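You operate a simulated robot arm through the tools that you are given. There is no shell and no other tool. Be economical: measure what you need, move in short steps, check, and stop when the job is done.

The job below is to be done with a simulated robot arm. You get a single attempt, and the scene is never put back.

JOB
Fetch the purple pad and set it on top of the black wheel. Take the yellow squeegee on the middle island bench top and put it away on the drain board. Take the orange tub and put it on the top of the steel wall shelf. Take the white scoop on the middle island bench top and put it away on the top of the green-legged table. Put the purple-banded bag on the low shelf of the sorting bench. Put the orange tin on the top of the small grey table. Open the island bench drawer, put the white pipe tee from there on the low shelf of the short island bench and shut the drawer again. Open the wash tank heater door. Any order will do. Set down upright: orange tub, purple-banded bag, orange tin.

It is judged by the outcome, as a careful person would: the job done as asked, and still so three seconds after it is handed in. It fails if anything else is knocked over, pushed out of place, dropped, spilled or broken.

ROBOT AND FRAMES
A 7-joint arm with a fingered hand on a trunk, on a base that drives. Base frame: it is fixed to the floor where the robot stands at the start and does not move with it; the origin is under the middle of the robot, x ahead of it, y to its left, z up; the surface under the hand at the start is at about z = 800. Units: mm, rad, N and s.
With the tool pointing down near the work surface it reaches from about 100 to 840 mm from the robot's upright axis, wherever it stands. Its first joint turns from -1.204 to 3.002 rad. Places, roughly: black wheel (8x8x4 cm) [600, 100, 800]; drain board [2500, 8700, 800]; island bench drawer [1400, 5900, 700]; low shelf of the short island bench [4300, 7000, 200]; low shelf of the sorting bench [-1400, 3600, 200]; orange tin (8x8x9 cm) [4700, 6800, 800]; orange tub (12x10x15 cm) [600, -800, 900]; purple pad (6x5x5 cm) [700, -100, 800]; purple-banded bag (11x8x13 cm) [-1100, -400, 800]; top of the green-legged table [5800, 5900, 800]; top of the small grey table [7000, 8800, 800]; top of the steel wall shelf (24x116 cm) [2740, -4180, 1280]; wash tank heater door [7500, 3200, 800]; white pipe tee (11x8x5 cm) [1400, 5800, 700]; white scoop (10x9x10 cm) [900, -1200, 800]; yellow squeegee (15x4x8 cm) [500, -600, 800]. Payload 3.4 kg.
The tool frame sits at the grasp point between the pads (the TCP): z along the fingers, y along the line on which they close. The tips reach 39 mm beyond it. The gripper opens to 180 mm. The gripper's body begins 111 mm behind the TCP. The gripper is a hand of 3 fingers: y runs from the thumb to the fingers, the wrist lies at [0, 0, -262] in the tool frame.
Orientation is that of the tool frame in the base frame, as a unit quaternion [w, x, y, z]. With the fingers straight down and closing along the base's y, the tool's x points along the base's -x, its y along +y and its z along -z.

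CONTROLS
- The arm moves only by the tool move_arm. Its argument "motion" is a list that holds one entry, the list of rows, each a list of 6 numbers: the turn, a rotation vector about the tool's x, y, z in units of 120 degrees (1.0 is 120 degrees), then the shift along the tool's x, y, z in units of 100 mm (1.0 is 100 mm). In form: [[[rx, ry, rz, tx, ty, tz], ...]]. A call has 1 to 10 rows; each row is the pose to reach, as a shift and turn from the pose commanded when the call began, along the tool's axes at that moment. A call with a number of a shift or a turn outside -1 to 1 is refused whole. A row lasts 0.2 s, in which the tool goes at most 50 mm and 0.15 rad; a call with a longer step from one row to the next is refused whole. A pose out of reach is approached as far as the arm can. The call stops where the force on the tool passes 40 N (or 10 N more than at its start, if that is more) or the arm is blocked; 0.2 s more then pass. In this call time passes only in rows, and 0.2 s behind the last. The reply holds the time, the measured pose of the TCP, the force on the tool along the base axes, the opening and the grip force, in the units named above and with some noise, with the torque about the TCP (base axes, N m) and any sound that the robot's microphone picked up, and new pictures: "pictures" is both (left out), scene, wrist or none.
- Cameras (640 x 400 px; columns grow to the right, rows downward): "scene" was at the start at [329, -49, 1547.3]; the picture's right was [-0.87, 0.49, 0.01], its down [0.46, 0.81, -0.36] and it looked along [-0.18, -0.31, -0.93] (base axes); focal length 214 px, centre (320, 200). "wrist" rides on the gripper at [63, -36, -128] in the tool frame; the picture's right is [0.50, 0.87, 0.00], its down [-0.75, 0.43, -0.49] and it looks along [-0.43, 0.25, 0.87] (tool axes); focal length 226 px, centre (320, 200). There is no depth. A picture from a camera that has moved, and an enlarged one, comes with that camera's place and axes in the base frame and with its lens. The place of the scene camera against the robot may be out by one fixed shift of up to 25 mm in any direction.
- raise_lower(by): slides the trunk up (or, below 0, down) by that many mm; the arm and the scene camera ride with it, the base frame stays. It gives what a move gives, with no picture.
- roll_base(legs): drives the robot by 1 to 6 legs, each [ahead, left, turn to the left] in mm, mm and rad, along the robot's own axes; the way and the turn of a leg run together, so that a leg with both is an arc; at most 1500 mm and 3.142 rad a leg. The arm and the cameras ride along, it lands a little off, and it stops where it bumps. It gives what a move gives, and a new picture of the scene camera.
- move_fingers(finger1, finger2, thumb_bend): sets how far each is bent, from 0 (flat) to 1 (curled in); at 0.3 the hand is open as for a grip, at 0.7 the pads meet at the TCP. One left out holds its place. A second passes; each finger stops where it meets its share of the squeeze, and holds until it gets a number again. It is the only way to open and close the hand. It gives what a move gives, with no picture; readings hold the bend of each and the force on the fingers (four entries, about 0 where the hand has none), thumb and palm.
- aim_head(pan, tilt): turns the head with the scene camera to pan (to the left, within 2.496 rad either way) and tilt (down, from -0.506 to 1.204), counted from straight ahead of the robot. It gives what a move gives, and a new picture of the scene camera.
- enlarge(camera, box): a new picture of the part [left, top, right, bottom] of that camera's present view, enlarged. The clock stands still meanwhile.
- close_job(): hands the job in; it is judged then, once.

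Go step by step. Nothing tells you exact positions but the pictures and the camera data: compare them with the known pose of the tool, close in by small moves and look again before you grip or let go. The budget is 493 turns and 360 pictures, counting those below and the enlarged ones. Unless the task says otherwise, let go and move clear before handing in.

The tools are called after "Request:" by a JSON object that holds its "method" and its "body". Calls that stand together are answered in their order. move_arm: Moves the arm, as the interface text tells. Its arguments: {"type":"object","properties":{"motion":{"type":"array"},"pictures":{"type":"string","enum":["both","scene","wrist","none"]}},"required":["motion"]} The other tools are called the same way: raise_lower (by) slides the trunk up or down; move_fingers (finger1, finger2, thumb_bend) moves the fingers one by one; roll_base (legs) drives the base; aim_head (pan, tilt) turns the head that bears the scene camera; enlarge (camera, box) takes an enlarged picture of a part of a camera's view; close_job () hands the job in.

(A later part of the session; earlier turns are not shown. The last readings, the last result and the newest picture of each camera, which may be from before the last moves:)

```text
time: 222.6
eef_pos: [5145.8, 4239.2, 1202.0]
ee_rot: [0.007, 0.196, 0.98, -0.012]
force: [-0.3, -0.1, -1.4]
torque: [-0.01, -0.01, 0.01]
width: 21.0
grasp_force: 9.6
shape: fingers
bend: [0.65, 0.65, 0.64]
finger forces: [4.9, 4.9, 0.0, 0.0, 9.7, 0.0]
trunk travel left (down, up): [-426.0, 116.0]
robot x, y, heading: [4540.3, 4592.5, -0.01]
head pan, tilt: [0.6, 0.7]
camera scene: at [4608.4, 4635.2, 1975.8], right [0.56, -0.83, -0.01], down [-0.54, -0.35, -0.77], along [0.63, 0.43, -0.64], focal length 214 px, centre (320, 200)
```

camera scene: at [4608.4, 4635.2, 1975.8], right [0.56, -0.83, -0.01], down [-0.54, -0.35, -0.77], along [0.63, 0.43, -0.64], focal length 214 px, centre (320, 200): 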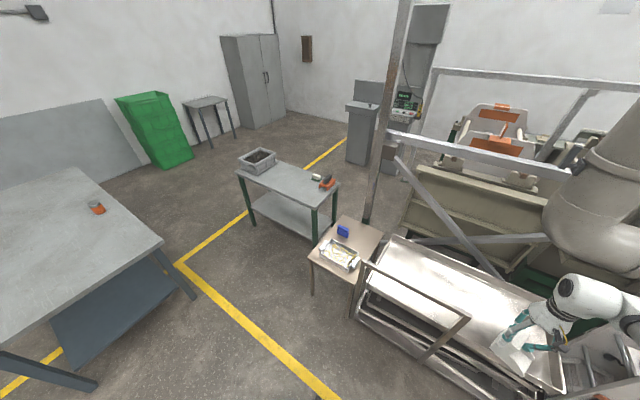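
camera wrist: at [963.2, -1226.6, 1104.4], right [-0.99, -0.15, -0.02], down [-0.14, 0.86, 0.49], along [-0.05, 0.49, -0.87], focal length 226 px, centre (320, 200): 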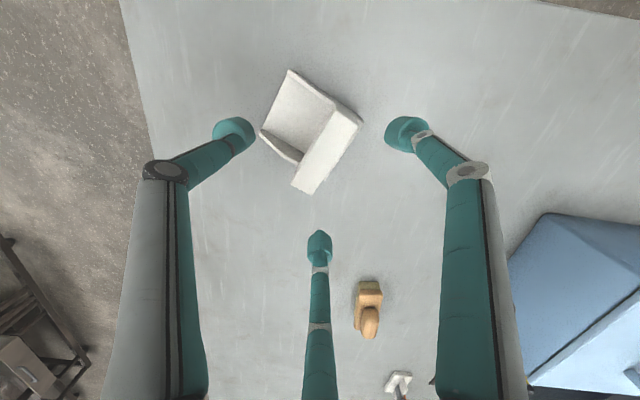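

Request:
{"method": "enlarge", "body": {"camera": "scene", "box": [220, 130, 400, 310]}}

```text
2.22 times, centred on (310, 220) of scene
camera zoom: at [4608.4, 4635.2, 1975.8], right [0.56, -0.83, -0.01], down [-0.54, -0.35, -0.77], along [0.63, 0.43, -0.64], focal length 477 px, centre (342, 156)
```

zoom: 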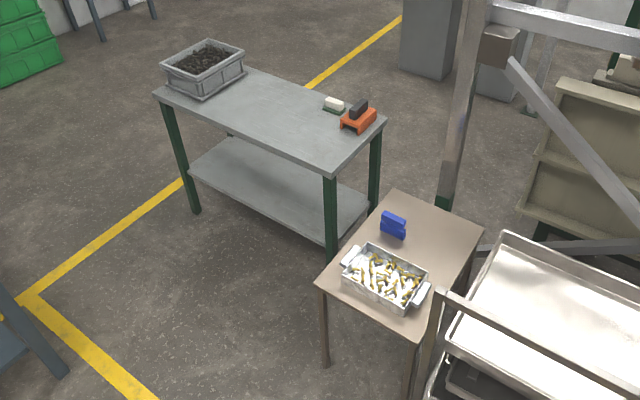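

I thread the base through the gap to stand left of the green-legged table.

Request:
{"method": "roll_base", "body": {"legs": [[310, 0, 0], [0, 1000, 0], [390, 0, 0], [0, 550, 0]]}}

Request:
{"method": "aim_head", "body": {"pan": -0.4, "tilt": 1.0}}

```text
time: 234.2
eef_pos: [5867.8, 5726.0, 1199.0]
ee_rot: [0.005, 0.204, 0.979, -0.007]
force: [-0.8, -0.3, -0.8]
torque: [0.04, 0.02, 0.0]
width: 21.0
grasp_force: 9.7
shape: fingers
bend: [0.65, 0.65, 0.64]
finger forces: [4.9, 4.8, 0.1, 0.0, 9.7, 0.0]
trunk travel left (down, up): [-426.0, 116.0]
robot x, y, heading: [5270.6, 6098.6, -0.02]
head pan, tilt: [0.6, 0.7]
camera scene: at [5335.2, 6123.4, 1976.0], right [0.55, -0.84, -0.01], down [-0.54, -0.34, -0.77], along [0.64, 0.43, -0.64], focal length 214 px, centre (320, 200)
```

scene: 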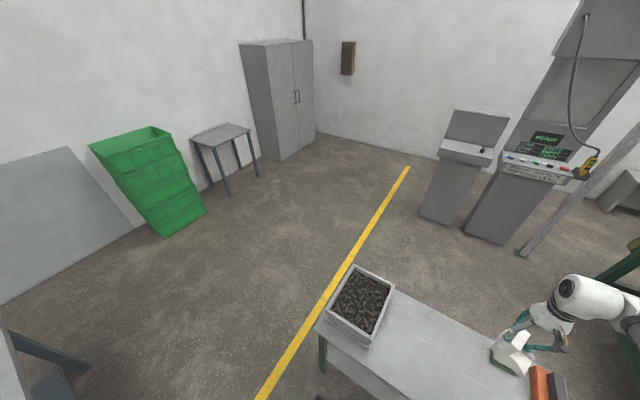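

```text
time: 235.4
eef_pos: [5865.6, 5749.3, 1207.0]
ee_rot: [0.008, 0.203, 0.979, -0.014]
force: [-1.0, 0.0, -0.6]
torque: [0.0, -0.02, -0.02]
width: 21.0
grasp_force: 9.7
shape: fingers
bend: [0.65, 0.65, 0.64]
finger forces: [5.0, 4.8, 0.0, 0.1, 9.7, 0.0]
trunk travel left (down, up): [-426.0, 116.0]
robot x, y, heading: [5265.3, 6100.0, -0.023]
head pan, tilt: [-0.4, 1.0]
camera scene: at [5327.7, 6080.1, 1952.3], right [-0.41, -0.91, 0.0], down [-0.77, 0.34, -0.54], along [0.49, -0.22, -0.84], focal length 214 px, centre (320, 200)
```

scene: 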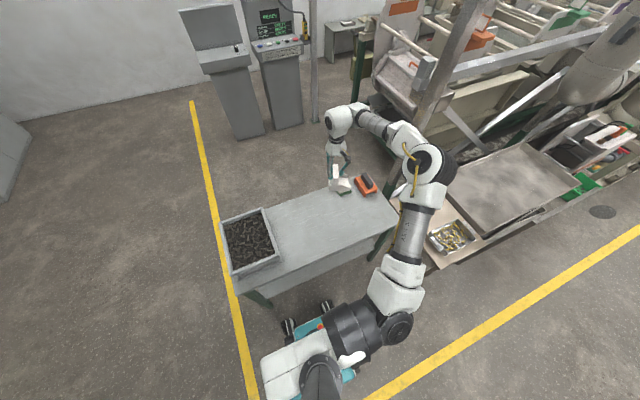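

Request:
{"method": "move_arm", "body": {"motion": [[[0, 0, 0, 0.2, 0.3, 0], [0, 0, 0, 0.4, 0.6, 0], [0, 0, 0, 0.62, 0.93, 0]]], "pictures": "none"}}

Request:
{"method": "raise_lower", "body": {"by": -240}}

Request:
{"method": "move_arm", "body": {"motion": [[[0, 0, 0, 0, 0, 0], [0, 0, 0, 0, 0, 0]]], "pictures": "both"}}

```text
time: 236.2
eef_pos: [5848.3, 5858.3, 1202.1]
ee_rot: [0.008, 0.203, 0.979, -0.015]
force: [0.5, 0.8, -1.3]
torque: [-0.02, 0.03, -0.01]
width: 20.8
grasp_force: 9.3
shape: fingers
bend: [0.65, 0.65, 0.64]
finger forces: [4.9, 4.7, 0.1, 0.0, 9.6, 0.1]
trunk travel left (down, up): [-426.0, 116.0]
robot x, y, heading: [5269.1, 6097.2, -0.023]
head pan, tilt: [-0.4, 1.0]
```

```text
time: 238.7
eef_pos: [5846.2, 5852.7, 963.1]
ee_rot: [0.008, 0.203, 0.979, -0.013]
force: [0.6, 0.5, 0.3]
torque: [0.01, 0.02, -0.03]
width: 21.2
grasp_force: 9.9
shape: fingers
bend: [0.65, 0.65, 0.64]
finger forces: [4.9, 4.8, 0.0, 0.1, 9.7, 0.1]
trunk travel left (down, up): [-186.0, 356.0]
robot x, y, heading: [5264.8, 6096.5, -0.022]
head pan, tilt: [-0.4, 1.0]
```

```text
time: 239.3
eef_pos: [5845.6, 5850.8, 962.7]
ee_rot: [0.007, 0.204, 0.979, -0.012]
force: [0.4, -0.1, -0.6]
torque: [-0.03, -0.02, 0.02]
width: 21.1
grasp_force: 9.3
shape: fingers
bend: [0.65, 0.65, 0.64]
finger forces: [4.8, 4.8, 0.0, 0.0, 9.6, 0.1]
trunk travel left (down, up): [-186.0, 356.0]
robot x, y, heading: [5270.5, 6099.3, -0.023]
head pan, tilt: [-0.4, 1.0]
camera scene: at [5510.0, 6064.1, 1704.2], right [-0.41, -0.91, 0.0], down [-0.77, 0.35, -0.54], along [0.49, -0.22, -0.84], focal length 214 px, centre (320, 200)
camera wrist: at [5773.0, 5847.0, 1089.6], right [-0.11, 0.99, -0.03], down [0.86, 0.11, 0.5], along [0.5, 0.03, -0.87], focal length 226 px, centre (320, 200)
```

scene: 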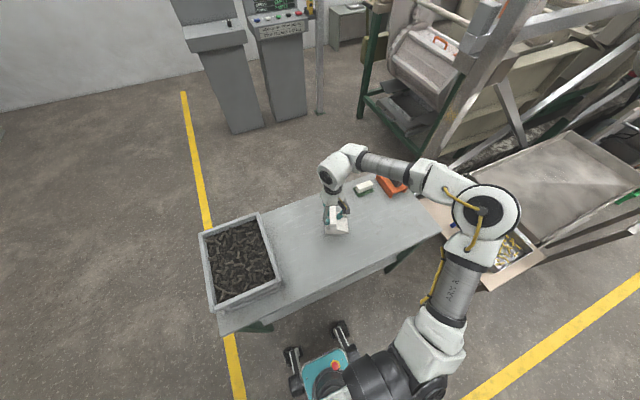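
wrist: 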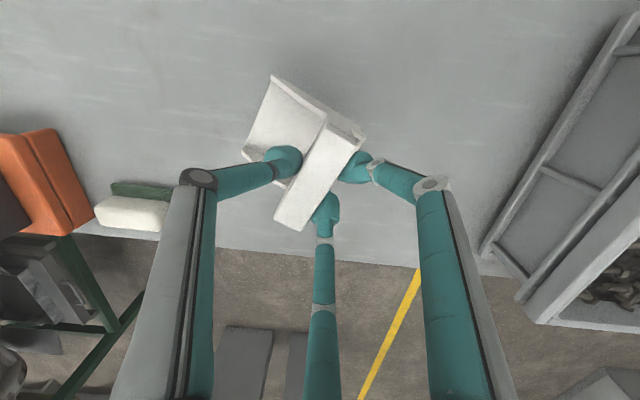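

Request:
{"method": "move_arm", "body": {"motion": [[[0, 0, 0, 0, 0, 0.15], [0, 0, 0, 0, 0, 0.3], [0, 0, 0, 0, 0, 0.36]]], "pictures": "none"}}

Request:
{"method": "move_arm", "body": {"motion": [[[0, 0, 0, 0, 0, 0.03], [0, 0, 0, 0, 0, 0.06]]], "pictures": "none"}}

```text
time: 240.1
eef_pos: [5846.2, 5849.7, 925.9]
ee_rot: [0.008, 0.203, 0.979, -0.012]
force: [0.4, 0.0, -1.2]
torque: [-0.02, 0.0, 0.01]
width: 21.1
grasp_force: 9.7
shape: fingers
bend: [0.65, 0.65, 0.64]
finger forces: [4.9, 4.9, 0.0, 0.1, 9.8, 0.0]
trunk travel left (down, up): [-186.0, 356.0]
robot x, y, heading: [5269.3, 6094.0, -0.024]
head pan, tilt: [-0.4, 1.0]
```

```text
time: 240.7
eef_pos: [5846.7, 5849.6, 920.6]
ee_rot: [0.007, 0.203, 0.979, -0.012]
force: [-0.1, 0.1, -1.8]
torque: [0.01, -0.01, 0.0]
width: 20.8
grasp_force: 9.2
shape: fingers
bend: [0.65, 0.65, 0.64]
finger forces: [4.9, 4.9, 0.0, 0.0, 9.8, 0.0]
trunk travel left (down, up): [-186.0, 356.0]
robot x, y, heading: [5263.8, 6093.7, -0.024]
head pan, tilt: [-0.4, 1.0]
```

Request:
{"method": "move_arm", "body": {"motion": [[[0, 0, 0, 0, 0, 0.03], [0, 0, 0, 0, 0, 0.06]]], "pictures": "none"}}

Request:
{"method": "move_arm", "body": {"motion": [[[0, 0, 0, 0, 0, 0.03], [0, 0, 0, 0, 0, 0.06]]], "pictures": "none"}}

Request:
{"method": "enlarge", "body": {"camera": "scene", "box": [280, 170, 400, 260]}}

```text
time: 241.3
eef_pos: [5846.3, 5849.7, 916.1]
ee_rot: [0.01, 0.204, 0.979, -0.012]
force: [1.3, -0.9, 15.9]
torque: [-0.14, -0.02, 0.06]
width: 20.3
grasp_force: 11.7
shape: fingers
bend: [0.67, 0.66, 0.65]
finger forces: [5.9, 5.9, 0.0, 0.0, 12.4, 0.0]
trunk travel left (down, up): [-186.0, 356.0]
robot x, y, heading: [5263.5, 6099.5, -0.025]
head pan, tilt: [-0.4, 1.0]
```

```text
time: 241.9
eef_pos: [5846.2, 5848.4, 903.8]
ee_rot: [0.006, 0.204, 0.979, -0.014]
force: [-1.0, 0.4, 0.2]
torque: [0.05, 0.13, -0.02]
width: 16.9
grasp_force: 7.7
shape: fingers
bend: [0.68, 0.67, 0.65]
finger forces: [3.9, 3.8, 0.0, 0.1, 7.8, 0.0]
trunk travel left (down, up): [-186.0, 356.0]
robot x, y, heading: [5266.7, 6095.3, -0.022]
head pan, tilt: [-0.4, 1.0]
```

```text
4.44 times, centred on (340, 215) of scene
camera zoom: at [5509.0, 6066.2, 1704.1], right [-0.41, -0.91, 0.0], down [-0.77, 0.35, -0.54], along [0.49, -0.22, -0.84], focal length 953 px, centre (231, 133)
```

zoom: 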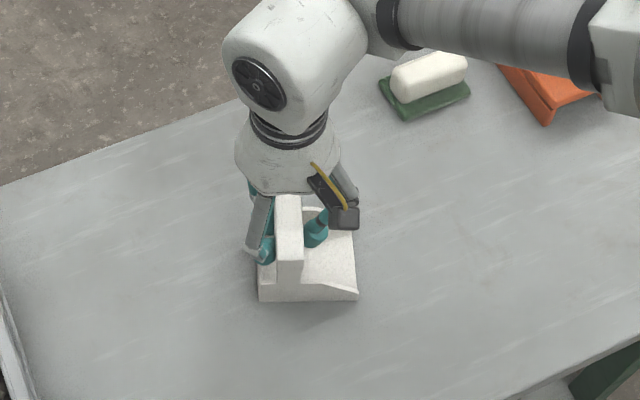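

The scoop rests flat. I release and rise.

Request:
{"method": "move_fingers", "body": {"finger1": 0.45, "finger2": 0.45, "thumb_bend": 0.45}}

Request:
{"method": "raise_lower", "body": {"by": 250}}

Request:
{"method": "aim_head", "body": {"pan": -0.3, "tilt": 0.9}}

```text
time: 242.9
eef_pos: [5846.1, 5849.3, 908.1]
ee_rot: [0.007, 0.203, 0.979, -0.013]
force: [0.5, 0.5, 0.7]
torque: [0.01, -0.02, 0.0]
width: 92.3
grasp_force: 0.0
shape: fingers
bend: [0.45, 0.45, 0.45]
finger forces: [0.1, 0.0, 0.1, 0.0, 0.0, 0.1]
trunk travel left (down, up): [-186.0, 356.0]
robot x, y, heading: [5262.9, 6096.8, -0.021]
head pan, tilt: [-0.4, 1.0]
```

```text
time: 245.5
eef_pos: [5845.4, 5849.4, 1157.9]
ee_rot: [0.007, 0.203, 0.979, -0.013]
force: [-0.2, 0.1, 0.3]
torque: [0.0, -0.01, 0.02]
width: 92.3
grasp_force: 0.1
shape: fingers
bend: [0.45, 0.45, 0.45]
finger forces: [0.0, 0.1, 0.0, 0.0, 0.0, 0.0]
trunk travel left (down, up): [-436.0, 106.0]
robot x, y, heading: [5265.8, 6099.8, -0.022]
head pan, tilt: [-0.4, 1.0]
```

```text
time: 246.2
eef_pos: [5846.6, 5848.5, 1156.5]
ee_rot: [0.007, 0.204, 0.979, -0.012]
force: [0.5, 0.3, 0.6]
torque: [0.0, -0.01, 0.02]
width: 92.3
grasp_force: 0.2
shape: fingers
bend: [0.45, 0.45, 0.45]
finger forces: [0.0, 0.0, 0.0, 0.1, 0.0, 0.0]
trunk travel left (down, up): [-436.0, 106.0]
robot x, y, heading: [5265.0, 6098.7, -0.019]
head pan, tilt: [-0.3, 0.901]
camera scene: at [5334.1, 6072.5, 1969.2], right [-0.32, -0.95, 0.0], down [-0.75, 0.25, -0.62], along [0.59, -0.19, -0.79], focal length 214 px, centre (320, 200)
```

scene: 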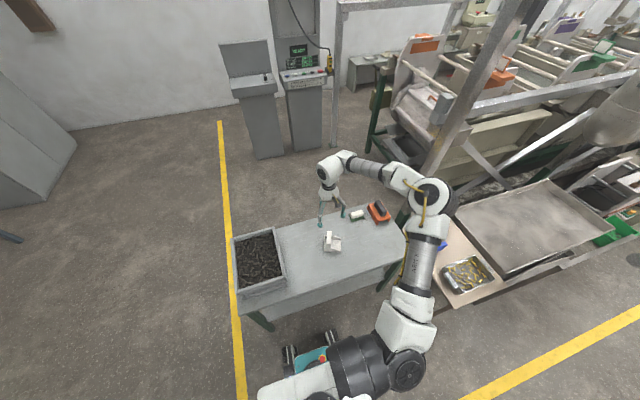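

The scoop is done. Next is the tin on the short island bench: I shift north and turn to face it.

Request:
{"method": "roll_base", "body": {"legs": [[0, 380, 0], [0, 0, 3.14]]}}

Request:
{"method": "aim_head", "body": {"pan": -0.2, "tilt": 0.9}}

```text
time: 255.9
eef_pos: [4699.0, 6723.6, 1158.9]
ee_rot: [-0.014, 0.977, -0.212, -0.008]
force: [-0.2, 0.1, -0.2]
torque: [0.03, -0.01, -0.03]
width: 92.2
grasp_force: 0.1
shape: fingers
bend: [0.45, 0.45, 0.45]
finger forces: [0.0, 0.1, 0.0, 0.1, 0.0, 0.0]
trunk travel left (down, up): [-436.0, 106.0]
robot x, y, heading: [5274.2, 6471.7, 3.101]
head pan, tilt: [-0.3, 0.901]
camera scene: at [5236.9, 6499.8, 1969.5], right [0.33, 0.94, 0.0], down [0.74, -0.26, -0.62], along [-0.58, 0.21, -0.79], focal length 214 px, centre (320, 200)
```

scene: 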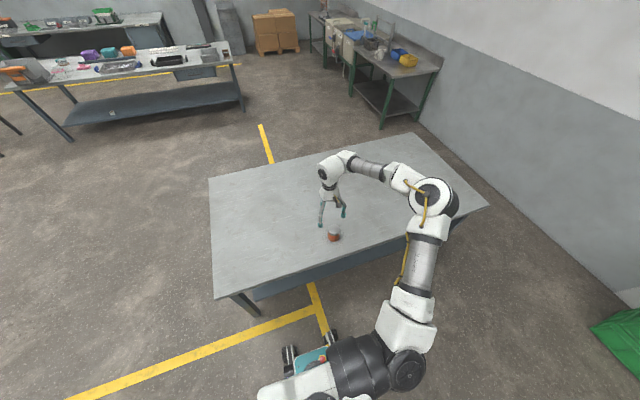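

```text
time: 256.6
eef_pos: [4701.0, 6719.0, 1159.0]
ee_rot: [-0.015, 0.977, -0.21, -0.009]
force: [0.2, -0.7, -0.4]
torque: [0.02, 0.01, 0.0]
width: 92.5
grasp_force: 0.1
shape: fingers
bend: [0.45, 0.45, 0.45]
finger forces: [0.0, 0.0, 0.0, 0.1, 0.0, 0.0]
trunk travel left (down, up): [-436.0, 106.0]
robot x, y, heading: [5279.8, 6467.3, 3.101]
head pan, tilt: [-0.201, 0.901]
camera scene: at [5234.5, 6498.3, 1969.3], right [0.24, 0.97, 0.0], down [0.76, -0.19, -0.62], along [-0.6, 0.15, -0.79], focal length 214 px, centre (320, 200)
```

scene: 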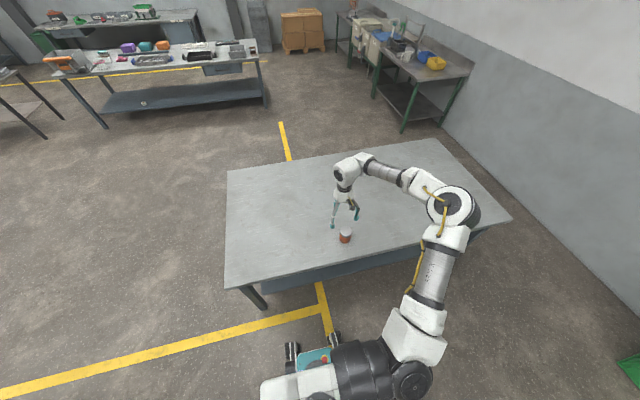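

Request:
{"method": "move_fingers", "body": {"finger1": 0.3, "finger2": 0.3, "thumb_bend": 0.3}}

Request:
{"method": "raise_lower", "body": {"by": -150}}

Request:
{"method": "move_arm", "body": {"motion": [[[0, 0, 0, -0.2, -0.3, 0], [0, 0, 0, -0.39, -0.59, 0], [0, 0, 0, -0.39, -0.59, 0], [0, 0, 0, -0.39, -0.59, 0]]], "pictures": "wrist"}}

```text
time: 257.6
eef_pos: [4701.3, 6722.9, 1159.5]
ee_rot: [-0.014, 0.978, -0.21, -0.008]
force: [0.1, -0.4, -0.9]
torque: [0.0, 0.0, 0.0]
width: 151.8
grasp_force: 0.0
shape: fingers
bend: [0.3, 0.3, 0.3]
finger forces: [0.0, 0.0, 0.0, 0.0, 0.1, 0.0]
trunk travel left (down, up): [-436.0, 106.0]
robot x, y, heading: [5277.1, 6471.9, 3.103]
head pan, tilt: [-0.201, 0.901]
```

```text
time: 259.3
eef_pos: [4702.8, 6726.6, 1010.2]
ee_rot: [-0.012, 0.977, -0.212, -0.008]
force: [-0.1, 1.1, -0.4]
torque: [-0.04, -0.02, 0.01]
width: 151.7
grasp_force: 0.0
shape: fingers
bend: [0.3, 0.3, 0.3]
finger forces: [0.0, 0.1, 0.1, 0.0, 0.1, 0.1]
trunk travel left (down, up): [-286.0, 256.0]
robot x, y, heading: [5276.5, 6471.5, 3.098]
head pan, tilt: [-0.201, 0.901]
```

```text
time: 260.3
eef_pos: [4689.7, 6797.8, 1011.1]
ee_rot: [-0.013, 0.977, -0.21, -0.009]
force: [-0.7, -0.3, -1.0]
torque: [-0.01, 0.01, 0.04]
width: 151.6
grasp_force: 0.0
shape: fingers
bend: [0.3, 0.3, 0.3]
finger forces: [0.0, 0.0, 0.0, 0.0, 0.0, 0.0]
trunk travel left (down, up): [-286.0, 256.0]
robot x, y, heading: [5274.4, 6470.8, 3.1]
head pan, tilt: [-0.201, 0.901]
camera wrist: at [4764.7, 6801.9, 1139.0], right [0.1, -0.99, -0.03], down [-0.86, -0.1, 0.5], along [-0.5, -0.02, -0.87], focal length 226 px, centre (320, 200)
```

wrist: 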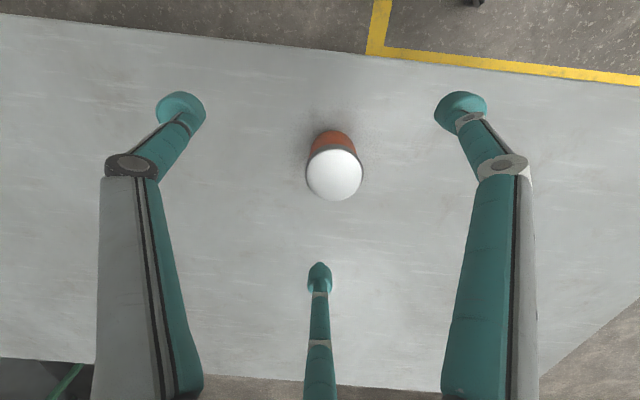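

Request:
{"method": "move_arm", "body": {"motion": [[[0, 0, 0, -0.11, 0.13, 0.4], [0, 0, 0, -0.22, 0.26, 0.8], [0, 0, 0, -0.22, 0.26, 1.0]]], "pictures": "wrist"}}

```text
time: 261.1
eef_pos: [4658.2, 6784.9, 910.0]
ee_rot: [-0.013, 0.977, -0.212, -0.009]
force: [-0.5, -0.5, 0.2]
torque: [0.05, 0.0, 0.03]
width: 151.3
grasp_force: 0.1
shape: fingers
bend: [0.3, 0.3, 0.3]
finger forces: [0.1, 0.1, 0.0, 0.1, 0.0, 0.0]
trunk travel left (down, up): [-286.0, 256.0]
robot x, y, heading: [5273.5, 6476.2, 3.099]
head pan, tilt: [-0.201, 0.901]
camera wrist: at [4732.5, 6789.4, 1038.4], right [0.1, -0.99, -0.03], down [-0.86, -0.1, 0.5], along [-0.5, -0.02, -0.87], focal length 226 px, centre (320, 200)
```

wrist: 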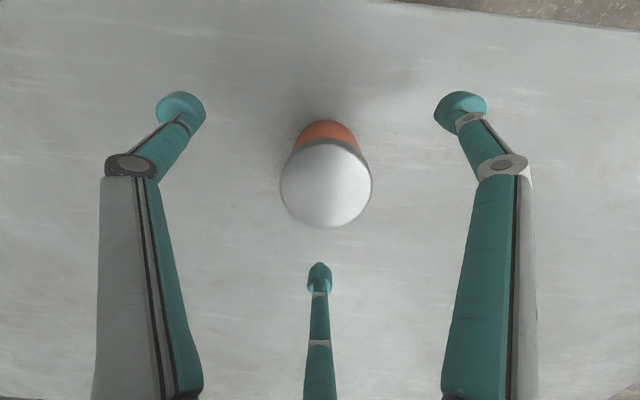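

Request:
{"method": "move_arm", "body": {"motion": [[[0, 0, 0, 0, 0, 0.25], [0, 0, 0, 0, 0, 0.46]]], "pictures": "none"}}

Request:
{"method": "move_fingers", "body": {"finger1": 0.7, "finger2": 0.7, "thumb_bend": 0.7}}

Request:
{"method": "move_arm", "body": {"motion": [[[0, 0, 0, 0, 0, -0.1], [0, 0, 0, 0, 0, -0.2]]], "pictures": "wrist"}}

```text
time: 261.7
eef_pos: [4658.1, 6785.2, 864.2]
ee_rot: [-0.013, 0.977, -0.211, -0.008]
force: [-0.6, 0.7, -0.4]
torque: [0.0, -0.01, 0.02]
width: 151.7
grasp_force: 0.0
shape: fingers
bend: [0.3, 0.3, 0.3]
finger forces: [0.1, 0.0, 0.1, 0.0, 0.0, 0.0]
trunk travel left (down, up): [-286.0, 256.0]
robot x, y, heading: [5276.7, 6469.1, 3.103]
head pan, tilt: [-0.201, 0.901]
```

```text
time: 262.7
eef_pos: [4657.2, 6786.6, 864.6]
ee_rot: [-0.012, 0.977, -0.212, -0.009]
force: [0.7, 0.4, 1.4]
torque: [-0.06, 0.02, 0.02]
width: 49.2
grasp_force: 15.1
shape: fingers
bend: [0.53, 0.54, 0.62]
finger forces: [9.3, 9.1, 0.0, 0.0, 12.6, 0.1]
trunk travel left (down, up): [-286.0, 256.0]
robot x, y, heading: [5277.8, 6473.0, 3.1]
head pan, tilt: [-0.201, 0.901]
```

```text
time: 263.3
eef_pos: [4657.7, 6784.9, 884.8]
ee_rot: [-0.013, 0.977, -0.211, -0.008]
force: [-0.7, -0.7, -2.1]
torque: [0.04, 0.01, 0.01]
width: 49.2
grasp_force: 14.9
shape: fingers
bend: [0.53, 0.54, 0.62]
finger forces: [9.2, 9.0, 0.0, 0.0, 11.9, 0.1]
trunk travel left (down, up): [-286.0, 256.0]
robot x, y, heading: [5277.0, 6468.6, 3.102]
head pan, tilt: [-0.201, 0.901]
camera wrist: at [4731.4, 6789.5, 1013.7], right [0.1, -0.99, -0.03], down [-0.86, -0.1, 0.5], along [-0.5, -0.02, -0.87], focal length 226 px, centre (320, 200)
```

wrist: 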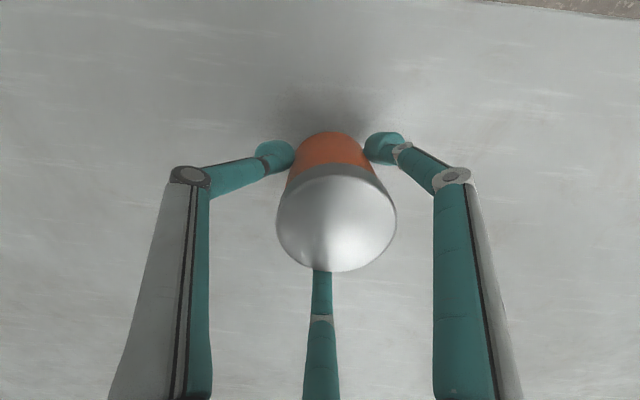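

The tin is held. I raise it, turn north and drive to the small grey table.

Request:
{"method": "raise_lower", "body": {"by": 220}}

Request:
{"method": "roll_base", "body": {"legs": [[0, 0, -1.53], [900, 0, 0], [0, -1400, 0], [500, 0, 0]]}}

Request:
{"method": "aim_head", "body": {"pan": -0.35, "tilt": 0.7}}

```text
time: 265.6
eef_pos: [4657.3, 6784.8, 1104.6]
ee_rot: [-0.013, 0.977, -0.211, -0.009]
force: [-0.1, 0.1, -2.2]
torque: [-0.02, 0.02, -0.01]
width: 49.0
grasp_force: 15.0
shape: fingers
bend: [0.53, 0.54, 0.62]
finger forces: [9.3, 9.0, 0.0, 0.1, 11.8, 0.1]
trunk travel left (down, up): [-506.0, 36.0]
robot x, y, heading: [5274.6, 6469.7, 3.102]
head pan, tilt: [-0.201, 0.901]
```

```text
time: 283.3
eef_pos: [6983.6, 8492.0, 1104.6]
ee_rot: [0.016, -0.555, 0.832, -0.003]
force: [0.2, -0.5, -2.0]
torque: [-0.02, -0.02, -0.01]
width: 48.6
grasp_force: 14.9
shape: fingers
bend: [0.53, 0.54, 0.62]
finger forces: [9.0, 8.7, 0.0, 0.1, 11.5, 0.0]
trunk travel left (down, up): [-506.0, 36.0]
robot x, y, heading: [6691.0, 7866.7, 1.558]
head pan, tilt: [-0.201, 0.901]
camera scene: at [6728.6, 7923.2, 2039.1], right [0.98, -0.21, 0.0], down [-0.16, -0.77, -0.62], along [0.12, 0.61, -0.79], focal length 214 px, centre (320, 200)
```

scene: 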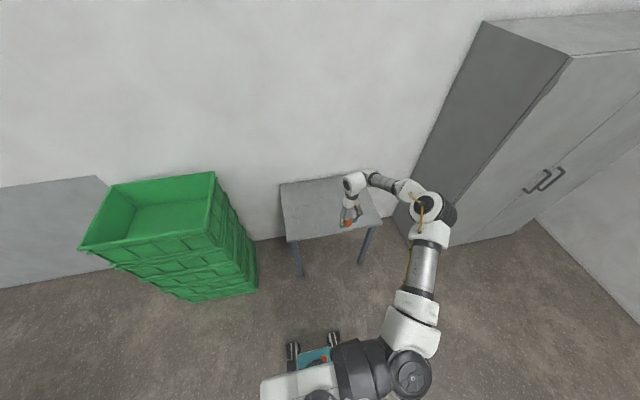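

```text
time: 284.0
eef_pos: [6979.7, 8489.0, 1106.6]
ee_rot: [0.017, -0.555, 0.832, -0.004]
force: [-0.2, -0.2, -2.1]
torque: [0.01, -0.04, -0.01]
width: 48.7
grasp_force: 14.5
shape: fingers
bend: [0.53, 0.54, 0.63]
finger forces: [8.9, 8.7, 0.0, 0.1, 11.7, 0.0]
trunk travel left (down, up): [-506.0, 36.0]
robot x, y, heading: [6688.7, 7862.8, 1.561]
head pan, tilt: [-0.351, 0.7]
camera scene: at [6743.4, 7929.6, 2055.1], right [0.94, -0.35, 0.0], down [-0.23, -0.61, -0.76], along [0.26, 0.71, -0.65], focal length 214 px, centre (320, 200)
```

scene: 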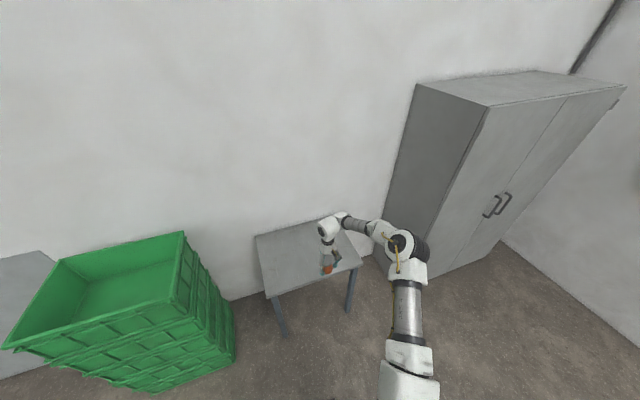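

Request:
{"method": "roll_base", "body": {"legs": [[310, 0, 0]]}}

Request:
{"method": "raise_lower", "body": {"by": -205}}

Request:
{"method": "move_arm", "body": {"motion": [[[0, 0, 0, 0, 0, 0], [0, 0, 0, 0, 0, 0]]], "pictures": "both"}}

```text
time: 286.1
eef_pos: [6986.0, 8797.3, 1107.3]
ee_rot: [0.017, -0.553, 0.833, -0.003]
force: [-0.1, -0.3, -2.5]
torque: [-0.02, -0.02, -0.03]
width: 48.4
grasp_force: 14.7
shape: fingers
bend: [0.53, 0.54, 0.63]
finger forces: [9.0, 8.7, 0.1, 0.0, 11.7, 0.1]
trunk travel left (down, up): [-506.0, 36.0]
robot x, y, heading: [6690.8, 8170.5, 1.558]
head pan, tilt: [-0.351, 0.7]
camera scene: at [6746.5, 8236.6, 2055.2], right [0.94, -0.35, 0.0], down [-0.23, -0.6, -0.76], along [0.27, 0.71, -0.65], focal length 214 px, centre (320, 200)
```

scene: 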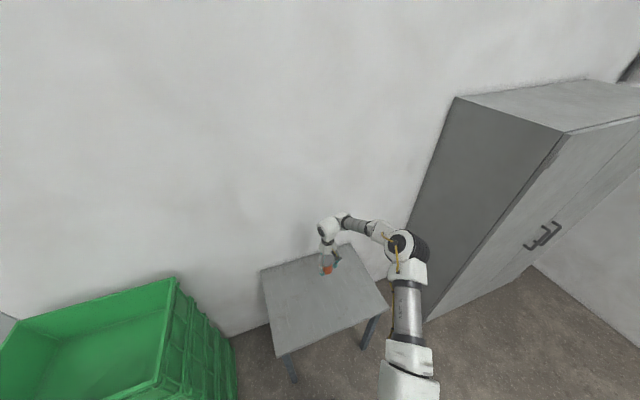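

```text
time: 288.3
eef_pos: [6981.2, 8793.8, 904.6]
ee_rot: [0.019, -0.554, 0.832, -0.003]
force: [1.2, 0.1, -2.0]
torque: [-0.02, 0.01, 0.02]
width: 48.6
grasp_force: 14.7
shape: fingers
bend: [0.53, 0.54, 0.63]
finger forces: [9.1, 8.6, 0.1, 0.0, 11.6, 0.0]
trunk travel left (down, up): [-301.0, 241.0]
robot x, y, heading: [6691.8, 8171.3, 1.558]
head pan, tilt: [-0.351, 0.7]
```

```text
time: 288.9
eef_pos: [6982.4, 8793.5, 904.9]
ee_rot: [0.018, -0.553, 0.833, -0.004]
force: [0.2, 0.2, -2.5]
torque: [-0.01, 0.01, 0.0]
width: 48.3
grasp_force: 14.5
shape: fingers
bend: [0.53, 0.54, 0.63]
finger forces: [9.1, 8.7, 0.0, 0.0, 11.6, 0.1]
trunk travel left (down, up): [-301.0, 241.0]
robot x, y, heading: [6691.1, 8172.2, 1.563]
head pan, tilt: [-0.351, 0.7]
camera scene: at [6745.9, 8299.5, 1850.2], right [0.94, -0.35, 0.0], down [-0.23, -0.61, -0.76], along [0.27, 0.71, -0.65], focal length 214 px, centre (320, 200)
camera wrist: at [6985.9, 8721.0, 1032.3], right [-0.99, -0.13, -0.04], down [-0.13, 0.86, 0.5], along [-0.03, 0.5, -0.86], focal length 226 px, centre (320, 200)
```

scene: 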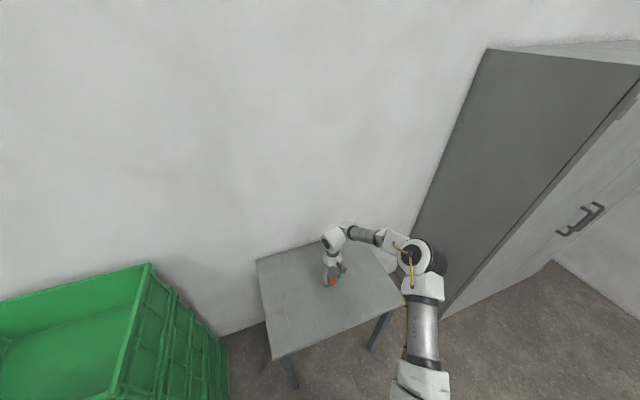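
wrist: 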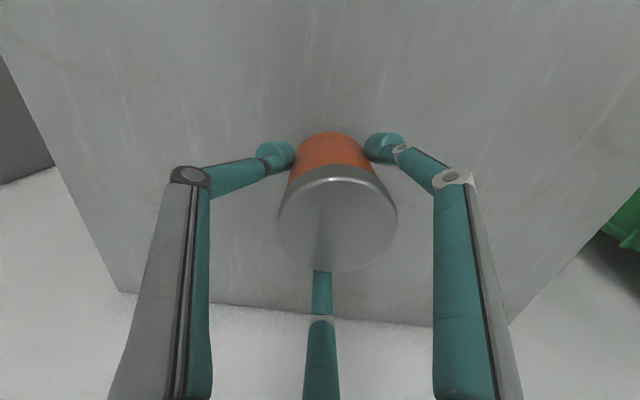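

Request:
{"method": "move_arm", "body": {"motion": [[[0, 0, 0, 0, 0, 0.15], [0, 0, 0, 0, 0, 0.3], [0, 0, 0, 0, 0, 0.35]]], "pictures": "none"}}

Request:
{"method": "move_arm", "body": {"motion": [[[0, 0, 0, 0, 0, 0.03], [0, 0, 0, 0, 0, 0.06]]], "pictures": "none"}}

Request:
{"method": "move_arm", "body": {"motion": [[[0, 0, 0, 0, 0, 0.02], [0, 0, 0, 0, 0, 0.04]]], "pictures": "none"}}

```text
time: 289.7
eef_pos: [6981.7, 8795.3, 869.7]
ee_rot: [0.019, -0.554, 0.833, -0.004]
force: [0.3, -0.2, -3.0]
torque: [-0.01, -0.02, 0.02]
width: 49.0
grasp_force: 14.6
shape: fingers
bend: [0.53, 0.54, 0.63]
finger forces: [8.9, 8.7, 0.0, 0.1, 11.6, 0.0]
trunk travel left (down, up): [-301.0, 241.0]
robot x, y, heading: [6692.5, 8169.9, 1.557]
head pan, tilt: [-0.351, 0.7]
```

```text
time: 290.3
eef_pos: [6981.7, 8794.9, 865.1]
ee_rot: [0.019, -0.554, 0.832, -0.003]
force: [1.3, 0.3, 2.8]
torque: [0.01, 0.09, 0.0]
width: 48.5
grasp_force: 14.6
shape: fingers
bend: [0.53, 0.54, 0.63]
finger forces: [8.8, 8.4, 0.1, 0.1, 12.5, 0.1]
trunk travel left (down, up): [-301.0, 241.0]
robot x, y, heading: [6690.1, 8173.7, 1.556]
head pan, tilt: [-0.351, 0.7]
```

```text
time: 290.9
eef_pos: [6980.7, 8794.5, 863.1]
ee_rot: [0.02, -0.554, 0.832, -0.001]
force: [3.5, 0.6, 16.1]
torque: [0.06, 0.16, -0.02]
width: 48.6
grasp_force: 16.2
shape: fingers
bend: [0.54, 0.54, 0.62]
finger forces: [9.6, 9.1, 0.1, 0.0, 14.6, 0.1]
trunk travel left (down, up): [-301.0, 241.0]
robot x, y, heading: [6693.9, 8176.5, 1.559]
head pan, tilt: [-0.351, 0.7]
```

The tin is down. I release it and rise.

Request:
{"method": "move_fingers", "body": {"finger1": 0.3, "finger2": 0.3, "thumb_bend": 0.3}}

Request:
{"method": "raise_lower", "body": {"by": 220}}

Request:
{"method": "enlarge", "body": {"camera": "wrist", "box": [160, 40, 480, 240]}}

```text
time: 291.9
eef_pos: [6981.3, 8794.1, 859.5]
ee_rot: [0.019, -0.555, 0.832, -0.004]
force: [0.8, 0.3, 0.2]
torque: [-0.04, -0.02, -0.03]
width: 151.6
grasp_force: 0.0
shape: fingers
bend: [0.3, 0.3, 0.3]
finger forces: [0.0, 0.0, 0.1, 0.0, 0.1, 0.1]
trunk travel left (down, up): [-301.0, 241.0]
robot x, y, heading: [6691.1, 8171.6, 1.563]
head pan, tilt: [-0.351, 0.7]
```

```text
time: 294.2
eef_pos: [6983.3, 8794.3, 1080.0]
ee_rot: [0.019, -0.554, 0.832, -0.001]
force: [-0.6, 0.7, -1.1]
torque: [0.03, 0.02, -0.02]
width: 151.6
grasp_force: 0.0
shape: fingers
bend: [0.3, 0.3, 0.3]
finger forces: [0.1, 0.0, 0.0, 0.0, 0.0, 0.0]
trunk travel left (down, up): [-521.0, 21.0]
robot x, y, heading: [6690.7, 8173.6, 1.56]
head pan, tilt: [-0.351, 0.7]
```

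```text
2.00 times, centred on (320, 140) of wrist
camera zoom: at [6988.4, 8720.7, 1207.5], right [-0.99, -0.13, -0.04], down [-0.13, 0.85, 0.5], along [-0.03, 0.5, -0.86], focal length 452 px, centre (320, 320)
```

zoom: 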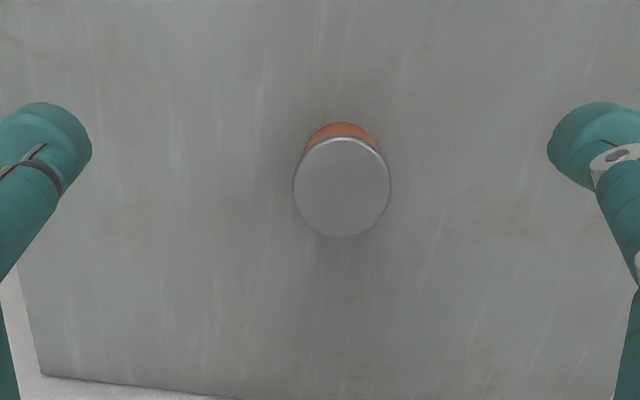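

The tin is placed. I back off and look towards the wash tank heater door.

Request:
{"method": "roll_base", "body": {"legs": [[-900, 0, 0], [0, 0, -1.57]]}}

Request:
{"method": "aim_head", "body": {"pan": -1.3, "tilt": 0.3}}

```text
time: 302.9
eef_pos: [7297.1, 6963.4, 1080.4]
ee_rot: [0.012, 0.207, 0.978, -0.015]
force: [-0.1, -0.2, -0.1]
torque: [-0.02, 0.02, 0.02]
width: 151.8
grasp_force: 0.0
shape: fingers
bend: [0.3, 0.3, 0.3]
finger forces: [0.0, 0.1, 0.1, 0.0, 0.0, 0.0]
trunk travel left (down, up): [-521.0, 21.0]
robot x, y, heading: [6680.4, 7266.5, -0.032]
head pan, tilt: [-0.351, 0.7]
camera scene: at [6750.8, 7235.5, 2070.1], right [-0.37, -0.93, 0.0], down [-0.6, 0.24, -0.76], along [0.71, -0.28, -0.65], focal length 214 px, centre (320, 200)
```

scene: 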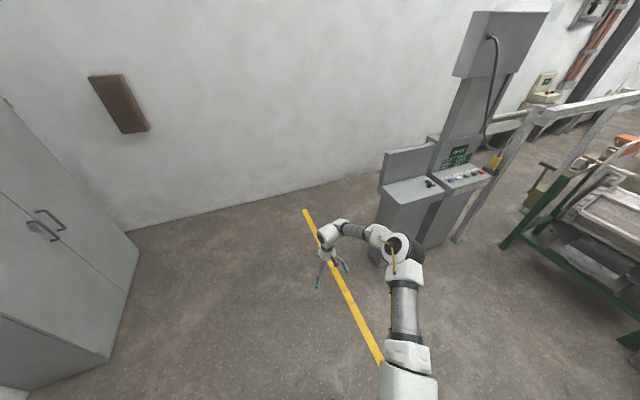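

```text
time: 304.1
eef_pos: [7293.1, 6967.9, 1082.9]
ee_rot: [0.013, 0.207, 0.978, -0.016]
force: [0.3, -0.2, 0.6]
torque: [0.01, 0.01, -0.01]
width: 151.8
grasp_force: 0.0
shape: fingers
bend: [0.3, 0.3, 0.3]
finger forces: [0.0, 0.0, 0.0, 0.0, 0.1, 0.0]
trunk travel left (down, up): [-521.0, 21.0]
robot x, y, heading: [6679.6, 7268.5, -0.032]
head pan, tilt: [-1.3, 0.3]
camera scene: at [6694.1, 7176.2, 2106.1], right [-0.97, -0.24, 0.0], down [-0.07, 0.29, -0.95], along [0.23, -0.93, -0.3], focal length 214 px, centre (320, 200)
```

scene: 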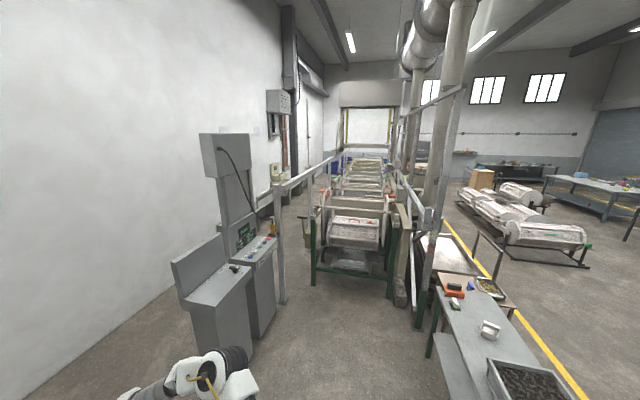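

Request:
{"method": "enlarge", "body": {"camera": "scene", "box": [220, 120, 420, 320]}}

```text
2.00 times, centred on (320, 220) of scene
camera zoom: at [6694.1, 7176.2, 2106.1], right [-0.97, -0.24, 0.0], down [-0.07, 0.29, -0.95], along [0.23, -0.93, -0.3], focal length 429 px, centre (320, 160)
```

zoom: 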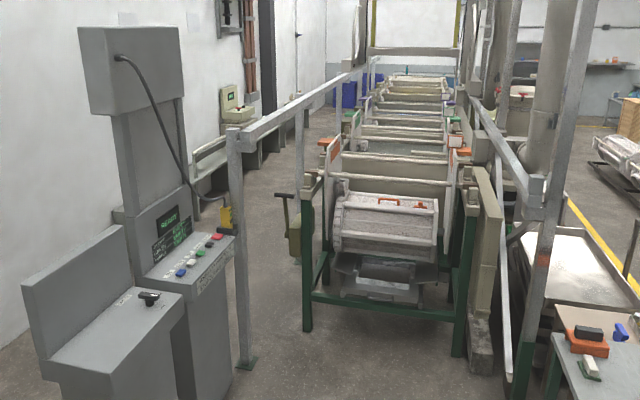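

The door is on the tank line's east side, reached by an aisle past the consoles. I tuck the arm and drive round.

Request:
{"method": "move_arm", "body": {"motion": [[[0, 0, 0, 0.25, -0.25, 0], [0, 0, 0, 0.5, -0.5, 0], [0, 0, 0, 0.7, -0.75, 0]]], "pictures": "none"}}

Request:
{"method": "move_arm", "body": {"motion": [[[0, 0, 0, 0.25, -0.25, 0], [0, 0, 0, 0.5, -0.5, 0], [0, 0, 0, 0.7, -0.75, 0]]], "pictures": "none"}}

Request:
{"method": "move_arm", "body": {"motion": [[[0, 0, 0, 0.25, -0.25, 0], [0, 0, 0, 0.5, -0.5, 0], [0, 0, 0, 0.7, -0.75, 0]]], "pictures": "none"}}

Request:
{"method": "roll_base", "body": {"legs": [[0, 0, -1.57], [0, 0, -1.55], [-1000, 0, 0], [-1000, 0, 0]]}}

Request:
{"method": "aim_head", "body": {"pan": 1.0, "tilt": 0.4}}

```text
time: 304.9
eef_pos: [7199.7, 6926.5, 1083.0]
ee_rot: [0.013, 0.208, 0.978, -0.016]
force: [-0.3, -0.9, -0.4]
torque: [0.03, -0.06, -0.02]
width: 151.9
grasp_force: 0.1
shape: fingers
bend: [0.3, 0.3, 0.3]
finger forces: [0.1, 0.0, 0.1, 0.0, 0.0, 0.0]
trunk travel left (down, up): [-521.0, 21.0]
robot x, y, heading: [6683.7, 7266.0, -0.031]
head pan, tilt: [-1.3, 0.3]
```

```text
time: 305.7
eef_pos: [7105.2, 6884.9, 1084.3]
ee_rot: [0.013, 0.206, 0.978, -0.017]
force: [0.4, 0.2, -0.7]
torque: [-0.02, 0.01, -0.02]
width: 151.4
grasp_force: 0.1
shape: fingers
bend: [0.3, 0.3, 0.3]
finger forces: [0.0, 0.1, 0.0, 0.1, 0.1, 0.1]
trunk travel left (down, up): [-521.0, 21.0]
robot x, y, heading: [6680.6, 7266.7, -0.036]
head pan, tilt: [-1.3, 0.3]
```

```text
time: 306.5
eef_pos: [7011.0, 6848.4, 1083.7]
ee_rot: [0.014, 0.207, 0.978, -0.017]
force: [0.1, -0.2, -0.8]
torque: [-0.01, -0.03, -0.03]
width: 151.7
grasp_force: 0.0
shape: fingers
bend: [0.3, 0.3, 0.3]
finger forces: [0.0, 0.0, 0.1, 0.1, 0.0, 0.1]
trunk travel left (down, up): [-521.0, 21.0]
robot x, y, heading: [6684.8, 7270.5, -0.032]
head pan, tilt: [-1.3, 0.3]
```

```text
time: 324.0
eef_pos: [8334.3, 7607.1, 1084.1]
ee_rot: [-0.018, 0.977, -0.214, -0.013]
force: [0.9, -0.4, -0.7]
torque: [0.03, -0.03, -0.03]
width: 151.7
grasp_force: 0.1
shape: fingers
bend: [0.3, 0.3, 0.3]
finger forces: [0.0, 0.0, 0.0, 0.1, 0.0, 0.1]
trunk travel left (down, up): [-521.0, 21.0]
robot x, y, heading: [8658.8, 7183.8, 3.093]
head pan, tilt: [-1.3, 0.3]
camera scene: at [8678.6, 7293.5, 2106.1], right [0.98, 0.22, 0.0], down [0.07, -0.29, -0.95], along [-0.21, 0.93, -0.3], focal length 214 px, centre (320, 200)
```

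scene: 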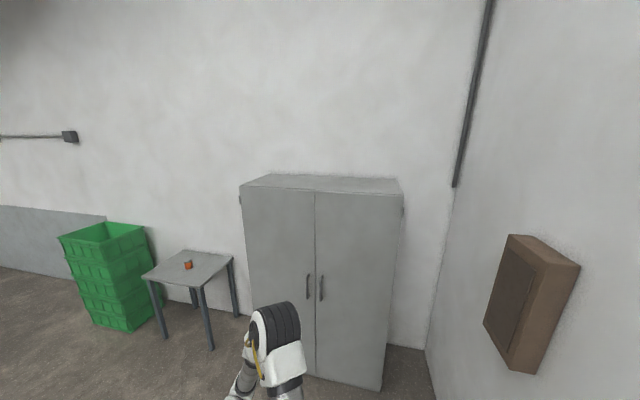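

```text
time: 326.1
eef_pos: [8335.8, 7604.5, 1085.4]
ee_rot: [-0.019, 0.977, -0.213, -0.014]
force: [-0.3, 0.0, 0.0]
torque: [0.0, 0.0, 0.02]
width: 151.8
grasp_force: 0.1
shape: fingers
bend: [0.3, 0.3, 0.3]
finger forces: [0.1, 0.0, 0.0, 0.0, 0.1, 0.0]
trunk travel left (down, up): [-521.0, 21.0]
robot x, y, heading: [8657.2, 7185.3, 3.091]
head pan, tilt: [1.0, 0.4]
camera scene: at [8646.1, 7127.5, 2097.6], right [-0.81, 0.58, 0.0], down [0.23, 0.31, -0.92], along [-0.53, -0.75, -0.39], focal length 214 px, centre (320, 200)
```

scene: 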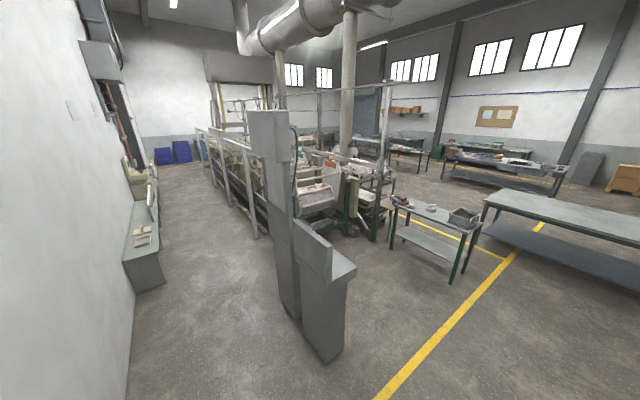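

Request:
{"method": "enlarge", "body": {"camera": "scene", "box": [120, 80, 300, 260]}}

```text
2.22 times, centred on (210, 170) of scene
camera zoom: at [8646.1, 7127.5, 2097.6], right [-0.81, 0.58, 0.0], down [0.23, 0.31, -0.92], along [-0.53, -0.75, -0.39], focal length 477 px, centre (564, 267)
```

zoom: 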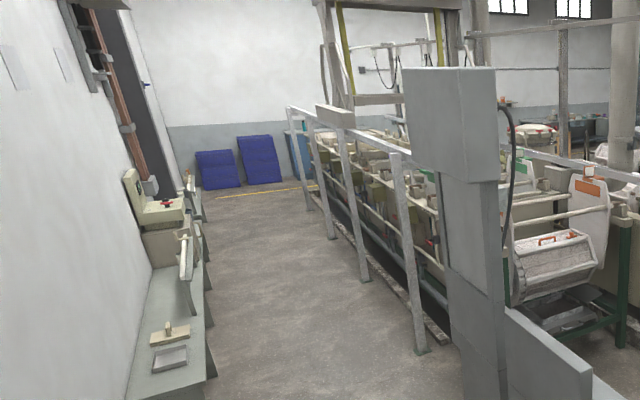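

Request:
{"method": "roll_base", "body": {"legs": [[0, 0, 0.03], [0, 1500, 0], [0, 1500, 0], [0, 500, 0]]}}

Request:
{"method": "aim_head", "body": {"pan": 0.2, "tilt": 0.8}}

```text
time: 343.7
eef_pos: [8226.3, 4086.5, 1077.2]
ee_rot: [-0.009, 0.978, -0.206, -0.013]
force: [0.9, 1.2, -0.4]
torque: [0.0, 0.02, -0.02]
width: 151.8
grasp_force: 0.1
shape: fingers
bend: [0.3, 0.3, 0.3]
finger forces: [0.1, 0.0, 0.1, 0.0, 0.1, 0.1]
trunk travel left (down, up): [-521.0, 21.0]
robot x, y, heading: [8559.0, 3654.0, 3.115]
head pan, tilt: [1.0, 0.4]
camera scene: at [8547.3, 3623.7, 2098.2], right [-0.83, 0.56, -0.01], down [0.22, 0.3, -0.93], along [-0.52, -0.77, -0.38], focal length 214 px, centre (320, 200)
```

scene: 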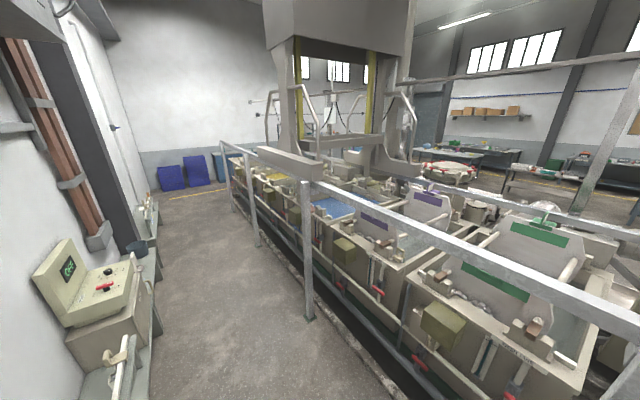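

```text
time: 344.8
eef_pos: [8226.0, 4080.2, 1079.7]
ee_rot: [-0.013, 0.978, -0.207, -0.013]
force: [-0.3, -0.3, -0.4]
torque: [-0.02, 0.03, 0.01]
width: 151.5
grasp_force: 0.1
shape: fingers
bend: [0.3, 0.3, 0.3]
finger forces: [0.0, 0.0, 0.0, 0.0, 0.0, 0.0]
trunk travel left (down, up): [-521.0, 21.0]
robot x, y, heading: [8556.4, 3660.9, 3.116]
head pan, tilt: [0.201, 0.799]
camera scene: at [8518.0, 3695.0, 2061.8], right [-0.17, 0.98, -0.02], down [0.71, 0.11, -0.7], along [-0.69, -0.14, -0.71], focal length 214 px, centre (320, 200)
```

scene: 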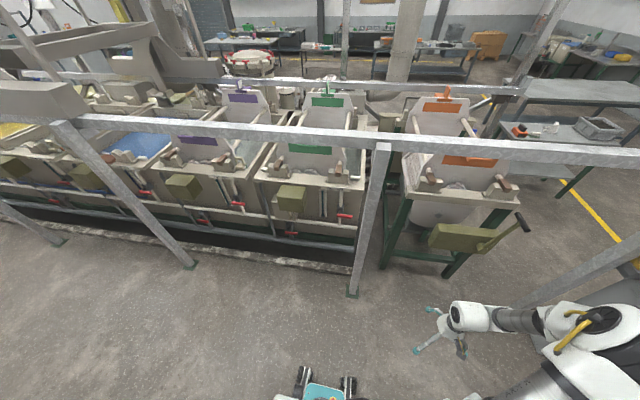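

Request:
{"method": "enlarge", "body": {"camera": "scene", "box": [220, 140, 360, 260]}}

```text
3.33 times, centred on (290, 200) of scene
camera zoom: at [8518.0, 3695.0, 2061.8], right [-0.17, 0.98, -0.02], down [0.71, 0.11, -0.7], along [-0.69, -0.14, -0.71], focal length 715 px, centre (420, 200)
```

zoom: 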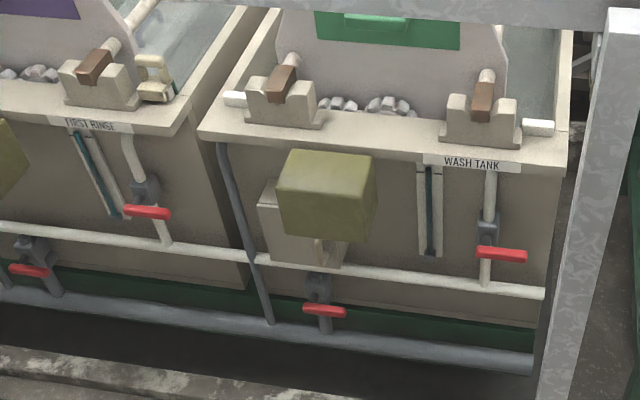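

Request:
{"method": "raise_lower", "body": {"by": -400}}

Request:
{"method": "aim_head", "body": {"pan": 0.35, "tilt": 0.9}}

Request:
{"method": "enlarge", "body": {"camera": "scene", "box": [240, 80, 440, 240]}}

```text
time: 348.6
eef_pos: [8227.5, 4072.1, 683.9]
ee_rot: [-0.015, 0.978, -0.208, -0.015]
force: [0.5, 1.1, -0.1]
torque: [-0.01, 0.0, 0.04]
width: 151.8
grasp_force: 0.1
shape: fingers
bend: [0.3, 0.3, 0.3]
finger forces: [0.0, 0.1, 0.0, 0.0, 0.1, 0.0]
trunk travel left (down, up): [-121.0, 421.0]
robot x, y, heading: [8555.2, 3657.4, 3.113]
head pan, tilt: [0.201, 0.799]
```

```text
time: 349.3
eef_pos: [8226.6, 4067.8, 685.5]
ee_rot: [-0.018, 0.978, -0.208, -0.015]
force: [1.3, -0.3, 0.3]
torque: [0.01, 0.03, -0.01]
width: 151.6
grasp_force: 0.0
shape: fingers
bend: [0.3, 0.3, 0.3]
finger forces: [0.0, 0.0, 0.0, 0.0, 0.0, 0.1]
trunk travel left (down, up): [-121.0, 421.0]
robot x, y, heading: [8554.5, 3658.0, 3.112]
head pan, tilt: [0.351, 0.901]
camera scene: at [8235.2, 3643.4, 1631.2], right [-0.32, 0.95, 0.0], down [0.75, 0.25, -0.62], along [-0.59, -0.2, -0.79], focal length 214 px, centre (320, 200)
```

scene: 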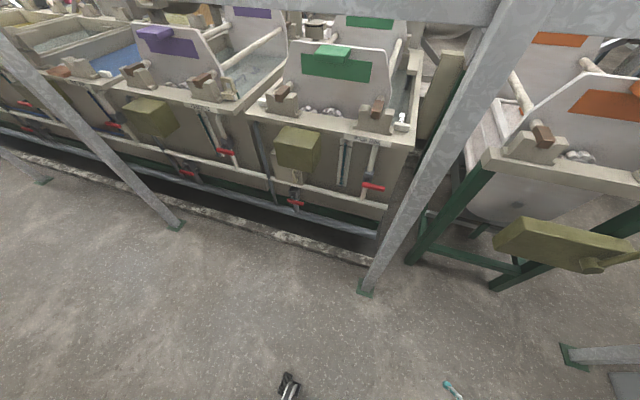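

```text
2.50 times, centred on (340, 160) of scene
camera zoom: at [8235.2, 3643.4, 1631.2], right [-0.32, 0.95, 0.0], down [0.75, 0.25, -0.62], along [-0.59, -0.2, -0.79], focal length 536 px, centre (270, 300)
```

zoom: 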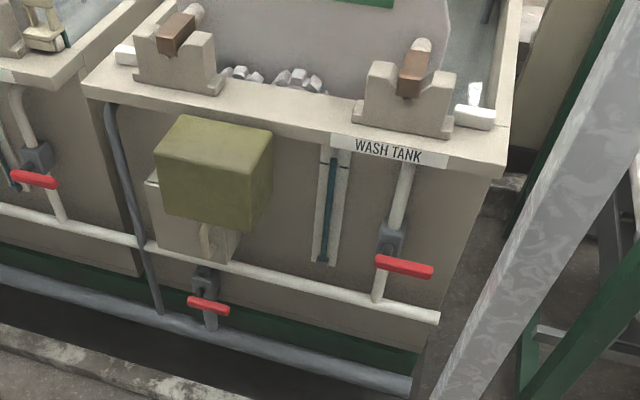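

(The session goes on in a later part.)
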